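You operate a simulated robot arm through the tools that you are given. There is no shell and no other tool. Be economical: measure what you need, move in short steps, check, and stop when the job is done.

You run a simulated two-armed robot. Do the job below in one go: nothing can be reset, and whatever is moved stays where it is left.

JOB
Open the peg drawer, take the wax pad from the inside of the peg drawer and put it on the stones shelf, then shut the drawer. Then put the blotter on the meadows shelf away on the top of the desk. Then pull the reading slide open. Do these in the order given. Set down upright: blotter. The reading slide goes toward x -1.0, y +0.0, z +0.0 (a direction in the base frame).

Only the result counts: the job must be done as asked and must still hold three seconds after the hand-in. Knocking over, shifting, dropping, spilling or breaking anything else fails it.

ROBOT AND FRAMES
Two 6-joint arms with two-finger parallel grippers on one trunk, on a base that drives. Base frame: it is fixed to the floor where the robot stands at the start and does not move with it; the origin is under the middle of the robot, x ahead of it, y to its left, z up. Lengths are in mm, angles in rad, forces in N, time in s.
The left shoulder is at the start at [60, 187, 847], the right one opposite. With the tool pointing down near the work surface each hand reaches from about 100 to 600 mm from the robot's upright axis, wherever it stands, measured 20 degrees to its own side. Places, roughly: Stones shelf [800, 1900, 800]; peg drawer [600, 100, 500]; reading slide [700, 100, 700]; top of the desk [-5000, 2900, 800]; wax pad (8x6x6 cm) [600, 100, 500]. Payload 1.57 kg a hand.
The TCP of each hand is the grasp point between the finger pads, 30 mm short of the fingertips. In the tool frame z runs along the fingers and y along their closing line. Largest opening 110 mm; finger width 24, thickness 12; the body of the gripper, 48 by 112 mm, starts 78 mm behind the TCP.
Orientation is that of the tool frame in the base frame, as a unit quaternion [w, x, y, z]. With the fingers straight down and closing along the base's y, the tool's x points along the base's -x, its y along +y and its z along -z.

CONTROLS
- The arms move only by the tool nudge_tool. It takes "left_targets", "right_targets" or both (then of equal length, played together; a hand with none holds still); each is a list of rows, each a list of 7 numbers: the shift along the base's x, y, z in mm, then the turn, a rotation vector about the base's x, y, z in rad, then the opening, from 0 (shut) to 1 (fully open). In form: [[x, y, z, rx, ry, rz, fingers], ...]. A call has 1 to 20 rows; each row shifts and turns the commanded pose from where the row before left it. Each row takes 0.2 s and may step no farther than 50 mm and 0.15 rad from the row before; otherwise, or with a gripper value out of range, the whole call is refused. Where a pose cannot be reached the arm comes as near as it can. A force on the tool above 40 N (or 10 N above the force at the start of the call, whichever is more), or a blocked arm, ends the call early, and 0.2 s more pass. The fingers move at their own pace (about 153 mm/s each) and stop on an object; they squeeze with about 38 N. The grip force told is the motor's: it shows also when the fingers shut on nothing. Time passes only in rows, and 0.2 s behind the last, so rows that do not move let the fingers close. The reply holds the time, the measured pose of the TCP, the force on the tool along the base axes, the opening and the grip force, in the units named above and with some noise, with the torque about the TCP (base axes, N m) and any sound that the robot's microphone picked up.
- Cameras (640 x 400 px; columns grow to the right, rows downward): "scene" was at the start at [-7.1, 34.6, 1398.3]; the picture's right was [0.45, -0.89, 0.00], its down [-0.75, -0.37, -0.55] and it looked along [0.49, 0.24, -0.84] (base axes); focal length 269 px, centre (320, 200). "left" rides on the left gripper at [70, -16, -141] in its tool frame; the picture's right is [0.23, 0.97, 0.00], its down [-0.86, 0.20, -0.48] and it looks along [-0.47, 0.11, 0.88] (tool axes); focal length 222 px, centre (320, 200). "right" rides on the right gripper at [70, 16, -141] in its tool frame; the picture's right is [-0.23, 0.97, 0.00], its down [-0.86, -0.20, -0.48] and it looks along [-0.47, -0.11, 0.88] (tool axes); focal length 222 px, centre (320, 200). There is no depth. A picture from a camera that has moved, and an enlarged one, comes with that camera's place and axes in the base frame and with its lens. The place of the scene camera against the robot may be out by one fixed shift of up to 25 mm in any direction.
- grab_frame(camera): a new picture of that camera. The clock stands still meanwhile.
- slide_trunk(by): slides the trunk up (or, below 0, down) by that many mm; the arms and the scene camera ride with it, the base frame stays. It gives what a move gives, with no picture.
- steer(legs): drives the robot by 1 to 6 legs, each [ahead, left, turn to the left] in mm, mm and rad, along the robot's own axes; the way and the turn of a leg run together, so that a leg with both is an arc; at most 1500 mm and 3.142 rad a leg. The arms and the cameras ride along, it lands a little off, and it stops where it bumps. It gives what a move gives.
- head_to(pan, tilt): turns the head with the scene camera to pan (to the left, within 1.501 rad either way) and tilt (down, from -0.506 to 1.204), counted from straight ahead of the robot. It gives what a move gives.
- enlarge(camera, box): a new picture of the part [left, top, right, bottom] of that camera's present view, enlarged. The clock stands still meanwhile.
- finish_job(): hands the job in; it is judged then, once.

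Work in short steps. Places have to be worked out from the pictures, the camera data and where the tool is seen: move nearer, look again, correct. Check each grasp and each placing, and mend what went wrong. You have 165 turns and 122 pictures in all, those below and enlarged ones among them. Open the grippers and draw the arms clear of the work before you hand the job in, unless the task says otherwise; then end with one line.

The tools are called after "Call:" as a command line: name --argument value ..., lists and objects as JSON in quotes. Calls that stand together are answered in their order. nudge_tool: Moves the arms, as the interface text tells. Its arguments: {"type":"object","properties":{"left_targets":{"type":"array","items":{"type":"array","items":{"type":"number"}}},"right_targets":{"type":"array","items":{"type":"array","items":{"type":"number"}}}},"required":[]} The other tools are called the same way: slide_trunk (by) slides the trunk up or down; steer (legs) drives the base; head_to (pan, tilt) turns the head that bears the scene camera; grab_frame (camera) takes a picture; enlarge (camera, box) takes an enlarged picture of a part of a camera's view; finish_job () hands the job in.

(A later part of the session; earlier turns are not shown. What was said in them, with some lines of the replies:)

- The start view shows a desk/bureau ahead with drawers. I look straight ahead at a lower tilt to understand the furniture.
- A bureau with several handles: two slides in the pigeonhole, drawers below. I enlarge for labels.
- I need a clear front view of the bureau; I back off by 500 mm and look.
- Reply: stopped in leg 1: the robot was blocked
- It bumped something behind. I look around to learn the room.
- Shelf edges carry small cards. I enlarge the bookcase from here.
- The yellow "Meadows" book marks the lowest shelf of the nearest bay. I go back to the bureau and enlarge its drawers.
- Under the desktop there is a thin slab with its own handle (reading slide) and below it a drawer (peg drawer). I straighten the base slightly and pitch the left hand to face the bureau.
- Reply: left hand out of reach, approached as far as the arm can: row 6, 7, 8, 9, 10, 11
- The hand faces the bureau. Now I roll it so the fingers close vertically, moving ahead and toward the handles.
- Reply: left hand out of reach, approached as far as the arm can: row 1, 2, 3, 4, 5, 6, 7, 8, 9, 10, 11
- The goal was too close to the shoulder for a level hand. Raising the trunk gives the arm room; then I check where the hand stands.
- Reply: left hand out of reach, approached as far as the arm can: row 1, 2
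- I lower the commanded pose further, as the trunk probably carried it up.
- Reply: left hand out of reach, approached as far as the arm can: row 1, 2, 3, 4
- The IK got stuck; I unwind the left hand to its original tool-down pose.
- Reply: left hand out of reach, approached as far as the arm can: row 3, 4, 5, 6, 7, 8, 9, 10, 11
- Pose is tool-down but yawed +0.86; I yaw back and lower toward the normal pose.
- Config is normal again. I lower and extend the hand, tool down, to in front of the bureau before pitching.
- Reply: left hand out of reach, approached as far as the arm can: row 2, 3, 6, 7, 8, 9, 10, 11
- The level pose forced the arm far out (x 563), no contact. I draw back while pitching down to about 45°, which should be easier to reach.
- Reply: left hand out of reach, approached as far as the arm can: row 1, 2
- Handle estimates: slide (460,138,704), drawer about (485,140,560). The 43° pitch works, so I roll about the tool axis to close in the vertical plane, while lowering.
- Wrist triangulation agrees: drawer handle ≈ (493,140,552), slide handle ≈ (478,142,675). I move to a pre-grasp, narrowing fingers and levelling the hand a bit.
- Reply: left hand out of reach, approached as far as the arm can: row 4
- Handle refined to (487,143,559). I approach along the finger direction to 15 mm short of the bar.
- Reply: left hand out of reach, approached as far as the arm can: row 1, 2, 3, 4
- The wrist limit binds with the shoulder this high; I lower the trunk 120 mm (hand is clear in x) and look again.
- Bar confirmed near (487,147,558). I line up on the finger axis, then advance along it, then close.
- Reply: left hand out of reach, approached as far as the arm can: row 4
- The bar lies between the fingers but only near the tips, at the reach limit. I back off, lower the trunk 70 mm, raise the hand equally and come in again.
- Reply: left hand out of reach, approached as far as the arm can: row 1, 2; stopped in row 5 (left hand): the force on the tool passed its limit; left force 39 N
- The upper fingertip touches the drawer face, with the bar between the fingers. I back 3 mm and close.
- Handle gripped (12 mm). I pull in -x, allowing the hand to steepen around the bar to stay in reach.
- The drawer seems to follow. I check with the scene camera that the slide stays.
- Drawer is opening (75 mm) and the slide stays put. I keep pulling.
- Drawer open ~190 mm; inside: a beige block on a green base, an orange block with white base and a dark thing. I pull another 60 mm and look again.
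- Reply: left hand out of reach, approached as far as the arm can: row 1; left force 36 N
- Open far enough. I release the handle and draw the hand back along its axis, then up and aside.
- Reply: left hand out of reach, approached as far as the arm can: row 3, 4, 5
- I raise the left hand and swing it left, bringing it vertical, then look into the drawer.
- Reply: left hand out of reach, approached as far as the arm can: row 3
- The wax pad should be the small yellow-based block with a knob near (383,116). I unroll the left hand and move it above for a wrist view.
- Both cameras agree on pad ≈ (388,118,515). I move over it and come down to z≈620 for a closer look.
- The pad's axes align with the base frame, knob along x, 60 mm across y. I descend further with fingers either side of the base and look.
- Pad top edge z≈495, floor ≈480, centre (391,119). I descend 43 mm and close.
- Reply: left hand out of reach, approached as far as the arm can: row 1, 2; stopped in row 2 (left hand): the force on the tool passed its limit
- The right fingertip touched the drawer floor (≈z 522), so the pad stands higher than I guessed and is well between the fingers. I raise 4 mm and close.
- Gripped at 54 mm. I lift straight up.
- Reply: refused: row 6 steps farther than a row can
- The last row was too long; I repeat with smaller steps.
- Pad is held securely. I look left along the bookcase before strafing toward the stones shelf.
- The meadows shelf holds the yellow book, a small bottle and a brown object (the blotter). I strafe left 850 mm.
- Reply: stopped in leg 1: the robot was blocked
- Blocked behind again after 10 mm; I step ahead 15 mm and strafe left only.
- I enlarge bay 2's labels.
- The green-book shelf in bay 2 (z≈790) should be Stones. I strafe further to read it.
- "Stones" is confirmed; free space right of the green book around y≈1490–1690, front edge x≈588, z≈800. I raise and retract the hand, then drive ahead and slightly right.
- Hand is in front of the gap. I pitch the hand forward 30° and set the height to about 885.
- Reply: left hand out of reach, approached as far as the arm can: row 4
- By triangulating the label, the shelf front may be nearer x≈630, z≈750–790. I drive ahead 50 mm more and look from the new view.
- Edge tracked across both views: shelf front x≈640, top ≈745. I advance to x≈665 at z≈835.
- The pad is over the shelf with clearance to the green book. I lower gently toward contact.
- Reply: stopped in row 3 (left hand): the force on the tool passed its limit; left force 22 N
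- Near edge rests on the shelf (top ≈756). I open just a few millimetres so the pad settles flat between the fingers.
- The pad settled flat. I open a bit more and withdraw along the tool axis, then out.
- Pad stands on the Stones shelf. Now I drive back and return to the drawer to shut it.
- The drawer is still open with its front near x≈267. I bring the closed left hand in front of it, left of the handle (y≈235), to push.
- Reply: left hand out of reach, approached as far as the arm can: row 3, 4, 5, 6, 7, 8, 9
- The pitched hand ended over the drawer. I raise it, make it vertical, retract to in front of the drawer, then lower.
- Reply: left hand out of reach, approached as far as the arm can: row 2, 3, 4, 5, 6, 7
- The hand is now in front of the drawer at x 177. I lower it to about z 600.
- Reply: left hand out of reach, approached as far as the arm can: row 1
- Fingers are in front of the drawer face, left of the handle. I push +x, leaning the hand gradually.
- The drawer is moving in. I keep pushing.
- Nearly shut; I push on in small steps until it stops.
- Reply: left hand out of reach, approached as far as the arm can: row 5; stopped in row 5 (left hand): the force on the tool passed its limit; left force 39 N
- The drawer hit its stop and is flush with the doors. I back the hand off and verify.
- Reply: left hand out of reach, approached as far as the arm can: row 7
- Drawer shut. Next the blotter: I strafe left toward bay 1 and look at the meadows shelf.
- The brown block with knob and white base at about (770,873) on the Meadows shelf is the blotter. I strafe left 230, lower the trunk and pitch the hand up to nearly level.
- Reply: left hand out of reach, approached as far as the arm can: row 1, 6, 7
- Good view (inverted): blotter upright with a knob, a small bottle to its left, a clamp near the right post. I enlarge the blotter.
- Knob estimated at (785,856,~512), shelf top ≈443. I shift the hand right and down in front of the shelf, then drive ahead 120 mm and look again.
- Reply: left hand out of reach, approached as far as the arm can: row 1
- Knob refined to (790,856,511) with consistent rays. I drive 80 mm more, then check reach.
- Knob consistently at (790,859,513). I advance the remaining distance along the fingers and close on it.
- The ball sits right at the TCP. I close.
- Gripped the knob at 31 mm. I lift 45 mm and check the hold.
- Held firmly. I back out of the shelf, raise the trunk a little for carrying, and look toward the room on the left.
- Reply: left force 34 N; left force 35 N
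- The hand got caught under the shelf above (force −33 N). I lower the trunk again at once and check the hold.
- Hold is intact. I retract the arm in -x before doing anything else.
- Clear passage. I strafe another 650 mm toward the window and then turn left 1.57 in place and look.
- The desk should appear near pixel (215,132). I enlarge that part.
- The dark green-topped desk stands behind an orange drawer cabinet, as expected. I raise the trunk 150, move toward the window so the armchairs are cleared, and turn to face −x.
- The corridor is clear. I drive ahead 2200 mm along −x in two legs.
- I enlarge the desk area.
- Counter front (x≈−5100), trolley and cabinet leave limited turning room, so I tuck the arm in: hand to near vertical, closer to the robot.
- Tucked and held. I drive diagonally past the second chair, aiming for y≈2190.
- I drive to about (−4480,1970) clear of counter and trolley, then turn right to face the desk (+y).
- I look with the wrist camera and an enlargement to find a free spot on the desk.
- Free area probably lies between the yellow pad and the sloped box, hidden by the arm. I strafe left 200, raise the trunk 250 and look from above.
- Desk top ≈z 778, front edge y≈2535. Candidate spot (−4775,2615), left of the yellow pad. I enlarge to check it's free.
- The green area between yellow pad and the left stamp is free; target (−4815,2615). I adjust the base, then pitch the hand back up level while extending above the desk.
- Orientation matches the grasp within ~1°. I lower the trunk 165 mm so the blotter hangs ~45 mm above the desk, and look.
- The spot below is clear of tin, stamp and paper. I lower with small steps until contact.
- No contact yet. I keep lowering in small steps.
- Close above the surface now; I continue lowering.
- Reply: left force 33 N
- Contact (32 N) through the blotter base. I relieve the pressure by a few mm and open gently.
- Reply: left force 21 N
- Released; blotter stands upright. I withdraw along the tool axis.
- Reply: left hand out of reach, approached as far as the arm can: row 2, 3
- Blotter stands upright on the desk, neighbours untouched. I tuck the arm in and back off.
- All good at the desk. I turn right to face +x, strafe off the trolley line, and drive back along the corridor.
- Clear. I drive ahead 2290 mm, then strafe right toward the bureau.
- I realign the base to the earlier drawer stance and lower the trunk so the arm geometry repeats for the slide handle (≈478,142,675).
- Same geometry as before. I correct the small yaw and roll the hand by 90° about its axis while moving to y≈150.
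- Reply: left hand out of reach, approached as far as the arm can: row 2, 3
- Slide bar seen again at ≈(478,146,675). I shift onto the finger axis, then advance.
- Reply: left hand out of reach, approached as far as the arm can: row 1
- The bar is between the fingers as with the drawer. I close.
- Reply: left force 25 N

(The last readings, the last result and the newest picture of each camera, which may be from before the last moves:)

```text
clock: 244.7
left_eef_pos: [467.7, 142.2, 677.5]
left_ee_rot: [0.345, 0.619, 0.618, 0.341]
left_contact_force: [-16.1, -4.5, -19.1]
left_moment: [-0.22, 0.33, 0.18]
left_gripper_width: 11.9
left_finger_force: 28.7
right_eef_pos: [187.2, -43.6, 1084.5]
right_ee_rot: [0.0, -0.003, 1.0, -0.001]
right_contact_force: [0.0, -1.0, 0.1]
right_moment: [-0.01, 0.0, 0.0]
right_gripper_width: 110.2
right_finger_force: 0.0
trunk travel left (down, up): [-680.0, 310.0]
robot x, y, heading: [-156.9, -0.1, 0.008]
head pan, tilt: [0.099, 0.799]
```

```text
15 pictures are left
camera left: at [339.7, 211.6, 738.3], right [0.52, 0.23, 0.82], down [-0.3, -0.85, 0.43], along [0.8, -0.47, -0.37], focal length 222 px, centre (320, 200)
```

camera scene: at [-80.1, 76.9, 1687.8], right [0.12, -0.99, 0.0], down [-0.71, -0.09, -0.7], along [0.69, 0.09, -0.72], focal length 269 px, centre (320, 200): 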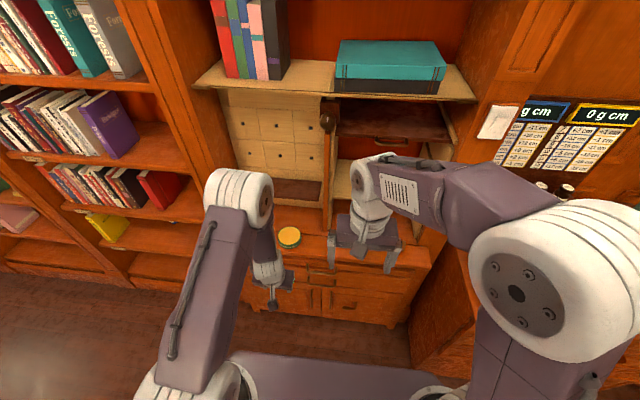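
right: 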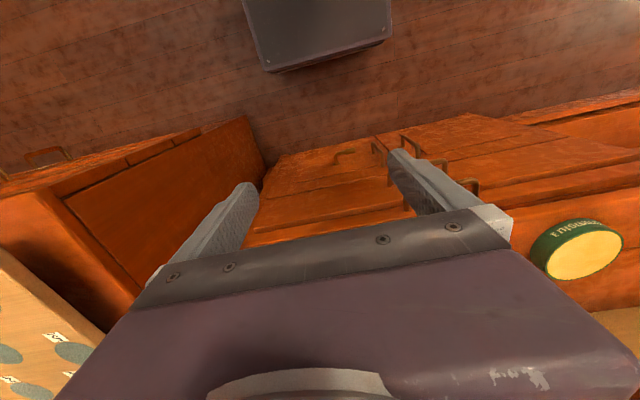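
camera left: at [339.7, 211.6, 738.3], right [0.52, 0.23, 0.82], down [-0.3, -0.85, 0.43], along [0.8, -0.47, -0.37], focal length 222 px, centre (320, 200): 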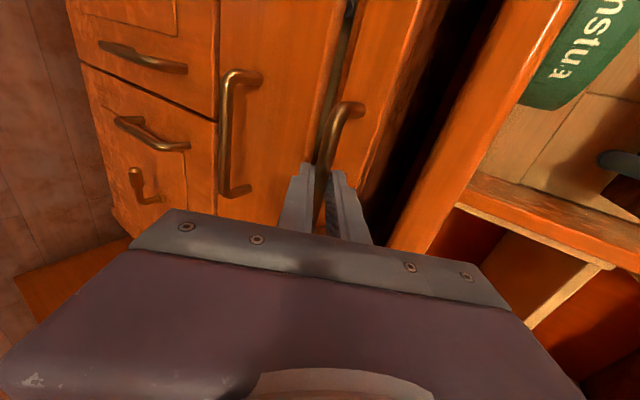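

Gripped at 12 mm. I pull the slide toward −x, steepening the hand as before.

Call:
nudge_tool --left_targets '[[-15, 0, 0, 0, 0.02, 0, 0], [-20, 0, 0, 0, 0.04, 0, 0], [-20, 0, 0, 0, 0.04, 0, 0], [-20, 0, 0, 0, 0.04, 0, 0], [-20, 0, 0, 0, 0.04, 0, 0]]'

Call:
grab_frame --camera "scene"

```text
clock: 245.9
left_eef_pos: [377.7, 141.8, 680.5]
left_ee_rot: [0.29, 0.644, 0.647, 0.287]
left_contact_force: [1.4, 13.1, -14.1]
left_moment: [0.21, 0.1, 0.28]
left_gripper_width: 11.7
left_finger_force: 28.4
right_eef_pos: [188.5, -42.0, 1085.4]
right_ee_rot: [-0.001, -0.003, 1.0, -0.001]
right_contact_force: [1.1, 0.2, 0.3]
right_moment: [0.02, 0.01, 0.0]
right_gripper_width: 110.1
right_finger_force: 0.0
trunk travel left (down, up): [-680.0, 310.0]
robot x, y, heading: [-158.9, 3.6, 0.003]
head pan, tilt: [0.099, 0.799]
```

```text
14 pictures are left
camera scene: at [-141.4, 16.4, 1617.7], right [0.1, -0.99, 0.0], down [-0.71, -0.08, -0.7], along [0.69, 0.07, -0.72], focal length 269 px, centre (320, 200)
```

scene: 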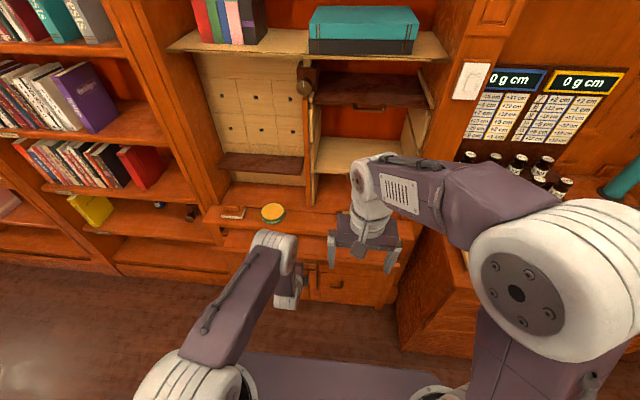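

The slide follows. I continue pulling.

Call:
nudge_tool --left_targets '[[-20, 0, 0, 0, 0.04, 0, 0], [-20, 0, 0, 0, 0.04, 0, 0], [-20, 0, 0, 0, 0.04, 0, 0], [-20, 0, 0, 0, 0.04, 0, 0], [-20, 0, 0, 0, 0.04, 0, 0], [-20, 0, 0, 0, 0.04, 0, 0]]'

Call:
enlarge --camera "scene" --box '[180, 180, 430, 320]'

```text
clock: 247.3
left_eef_pos: [262.2, 140.7, 682.5]
left_ee_rot: [0.211, 0.674, 0.676, 0.208]
left_contact_force: [2.7, 16.4, 35.2]
left_moment: [0.07, -0.45, 0.45]
left_gripper_width: 11.7
left_finger_force: 29.1
left hand out of reach, approached as far as the arm can: row 4, 6
right_eef_pos: [183.3, -43.6, 1086.7]
right_ee_rot: [0.001, -0.003, 1.0, 0.0]
right_contact_force: [0.8, -0.2, -1.0]
right_moment: [-0.02, -0.01, 0.0]
right_gripper_width: 110.2
right_finger_force: 0.0
trunk travel left (down, up): [-680.0, 310.0]
robot x, y, heading: [-155.4, 3.8, 0.004]
head pan, tilt: [0.099, 0.799]
```

```text
2.56 times, centred on (305, 250) of scene
camera zoom: at [-149.4, 14.7, 1618.3], right [0.1, -0.99, 0.0], down [-0.71, -0.07, -0.7], along [0.7, 0.07, -0.71], focal length 688 px, centre (358, 72)
```

zoom: 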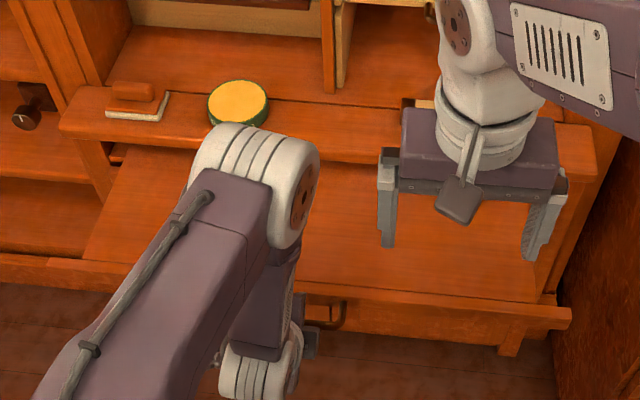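

Slide is out about 205 mm. I pull further with a bit more pitch, easing the vertical load.

Call:
nudge_tool --left_targets '[[0, 0, -3, 0, 0.07, 0, 0], [-15, 0, 0, 0, 0.06, 0, 0], [-15, 0, 0, 0, 0.06, 0, 0], [-15, 0, 0, 0, 0.06, 0, 0]]'

```text
clock: 248.3
left_eef_pos: [216.3, 137.9, 678.0]
left_ee_rot: [0.126, 0.696, 0.696, 0.123]
left_contact_force: [1.4, -3.3, 31.6]
left_moment: [-0.4, -0.14, 0.54]
left_gripper_width: 11.8
left_finger_force: 29.2
right_eef_pos: [182.8, -45.3, 1085.6]
right_ee_rot: [0.001, -0.002, 1.0, 0.001]
right_contact_force: [0.8, 0.1, 0.4]
right_moment: [-0.01, 0.05, 0.02]
right_gripper_width: 110.1
right_finger_force: 0.1
trunk travel left (down, up): [-680.0, 310.0]
robot x, y, heading: [-155.2, 6.4, 0.007]
head pan, tilt: [0.099, 0.799]
```

No end stop felt yet; I continue in small steps.

Call:
nudge_tool --left_targets '[[0, 0, -2, 0, 0.05, 0, 0], [-15, 0, 0, 0, 0.05, 0, 0], [-15, 0, 0, 0, 0.05, 0, 0], [-15, 0, 0, 0, 0.03, 0, 0]]'

Call:
grab_frame --camera "scene"

```text
clock: 249.3
left_eef_pos: [171.9, 139.8, 676.9]
left_ee_rot: [0.063, 0.704, 0.705, 0.06]
left_contact_force: [1.9, -3.5, 25.9]
left_moment: [0.08, -0.06, 0.56]
left_gripper_width: 11.7
left_finger_force: 29.1
right_eef_pos: [183.9, -46.2, 1087.0]
right_ee_rot: [0.001, -0.003, 1.0, -0.001]
right_contact_force: [-0.2, 0.0, 0.3]
right_moment: [-0.01, -0.02, -0.03]
right_gripper_width: 110.3
right_finger_force: 0.0
trunk travel left (down, up): [-680.0, 310.0]
robot x, y, heading: [-154.6, -1.8, 0.0]
head pan, tilt: [0.099, 0.799]
```

```text
12 pictures are left
camera scene: at [-147.1, 11.7, 1617.8], right [0.1, -0.99, 0.0], down [-0.71, -0.07, -0.7], along [0.69, 0.07, -0.72], focal length 269 px, centre (320, 200)
```

scene: 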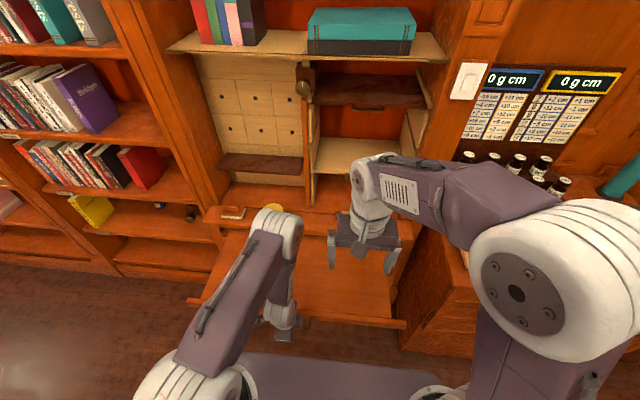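

Out about 300 mm. One more short pull to find the stop.

Call:
nudge_tool --left_targets '[[-12, 0, 0, 0, 0.02, 0, 0], [-12, 0, 0, 0, 0.02, 0, 0], [-12, 0, 0, 0, 0.0, 0, 0]]'

```text
clock: 250.0
left_eef_pos: [160.0, 139.4, 675.8]
left_ee_rot: [0.059, 0.703, 0.707, 0.053]
left_contact_force: [10.5, 3.9, -17.3]
left_moment: [0.63, 0.04, 0.1]
left_gripper_width: 11.8
left_finger_force: 29.0
right_eef_pos: [186.0, -43.2, 1085.0]
right_ee_rot: [0.0, -0.003, 1.0, -0.001]
right_contact_force: [-0.9, 1.4, 0.3]
right_moment: [-0.01, 0.0, 0.02]
right_gripper_width: 110.0
right_finger_force: 0.0
trunk travel left (down, up): [-680.0, 310.0]
robot x, y, heading: [-154.0, 3.4, 0.006]
head pan, tilt: [0.099, 0.799]
stopped in row 3 (left hand): the force on the tool passed its limit (the readings are from after the stop); the commanded pose is now the measured one
```

End stop reached: the slide is fully open. I release and withdraw the hand upward.

Call:
nudge_tool --left_targets '[[2, 0, 0, 0, 0, 0, 0.25], [0, 0, 0, 0, 0, 0, 0.3], [-3, 0, 30, 0, 0, 0, 0.3], [-3, 0, 40, 0, 0, 0, 0.3]]'

Call:
grab_frame --camera "left"

```text
clock: 251.0
left_eef_pos: [152.2, 140.0, 748.2]
left_ee_rot: [0.057, 0.703, 0.707, 0.052]
left_contact_force: [0.5, -0.2, 0.5]
left_moment: [0.0, -0.01, -0.01]
left_gripper_width: 32.9
left_finger_force: 0.1
right_eef_pos: [186.4, -44.7, 1086.3]
right_ee_rot: [0.0, -0.003, 1.0, 0.0]
right_contact_force: [-0.1, 0.7, 0.3]
right_moment: [0.01, 0.0, -0.02]
right_gripper_width: 109.7
right_finger_force: 0.2
trunk travel left (down, up): [-680.0, 310.0]
robot x, y, heading: [-153.7, 1.8, 0.005]
head pan, tilt: [0.099, 0.799]
```

```text
11 pictures are left
camera left: at [114.7, 208.7, 884.8], right [0.96, 0.23, 0.15], down [0.13, -0.85, 0.51], along [0.25, -0.47, -0.85], focal length 222 px, centre (320, 200)
```

left: 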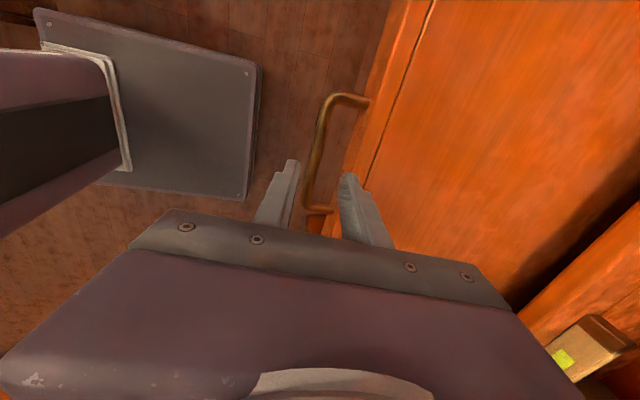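

I raise and swing the hand clear, open it, and take a final look.

Call:
nudge_tool --left_targets '[[0, 0, 40, 0, 0, 0, 0.6], [0, 20, 40, 0, 0, 0, 1], [0, 30, 30, 0, 0, 0, 1], [0, 30, 30, 0, 0, 0, 1]]'

Call:
grab_frame --camera "scene"

Call:
enlarge --camera "scene" --box '[170, 180, 430, 340]'

```text
clock: 252.0
left_eef_pos: [159.0, 220.3, 887.0]
left_ee_rot: [0.058, 0.703, 0.707, 0.052]
left_contact_force: [0.5, -0.3, 0.3]
left_moment: [-0.02, -0.01, -0.01]
left_gripper_width: 110.1
left_finger_force: 0.0
right_eef_pos: [183.9, -43.2, 1086.9]
right_ee_rot: [0.001, -0.003, 1.0, 0.0]
right_contact_force: [0.3, 0.5, -0.5]
right_moment: [-0.03, -0.01, -0.02]
right_gripper_width: 110.2
right_finger_force: 0.1
trunk travel left (down, up): [-680.0, 310.0]
robot x, y, heading: [-157.6, 4.4, 0.004]
head pan, tilt: [0.099, 0.799]
```

```text
10 pictures are left
camera scene: at [-145.6, 14.5, 1617.7], right [0.1, -0.99, 0.0], down [-0.71, -0.07, -0.7], along [0.69, 0.07, -0.72], focal length 269 px, centre (320, 200)
```

scene: 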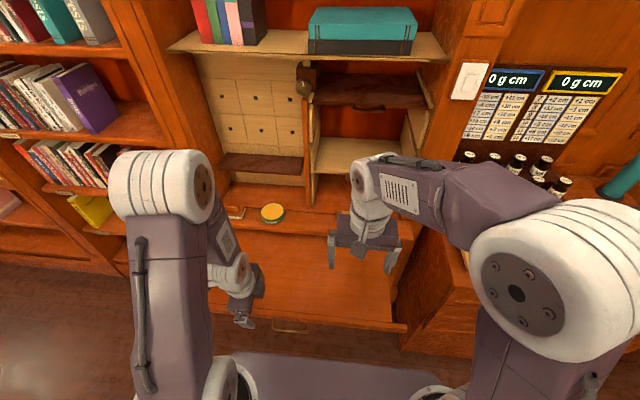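

```text
2.46 times, centred on (300, 260) of scene
camera zoom: at [-145.6, 14.5, 1617.7], right [0.1, -0.99, 0.0], down [-0.71, -0.07, -0.7], along [0.69, 0.07, -0.72], focal length 661 px, centre (369, 52)
```

zoom: 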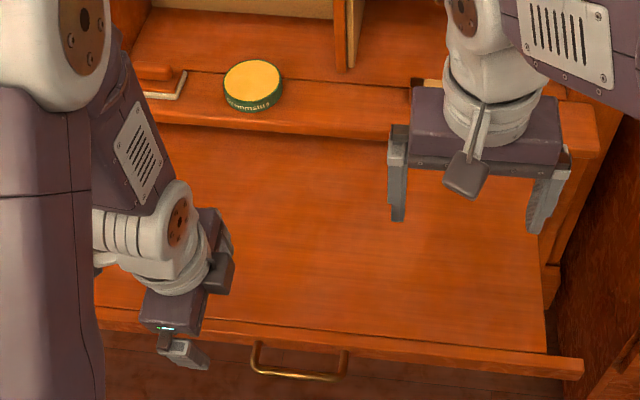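

The slide stands fully open, both hands are empty and clear, the blotter and pad were placed, and the drawer was shut. I hand in.

Call:
finish_job

```text
The job is handed in.
```

The job is handed in: the wax pad is on the stones shelf, the peg drawer is shut, the blotter stands upright on top of the desk, and the reading slide is pulled out to its stop.
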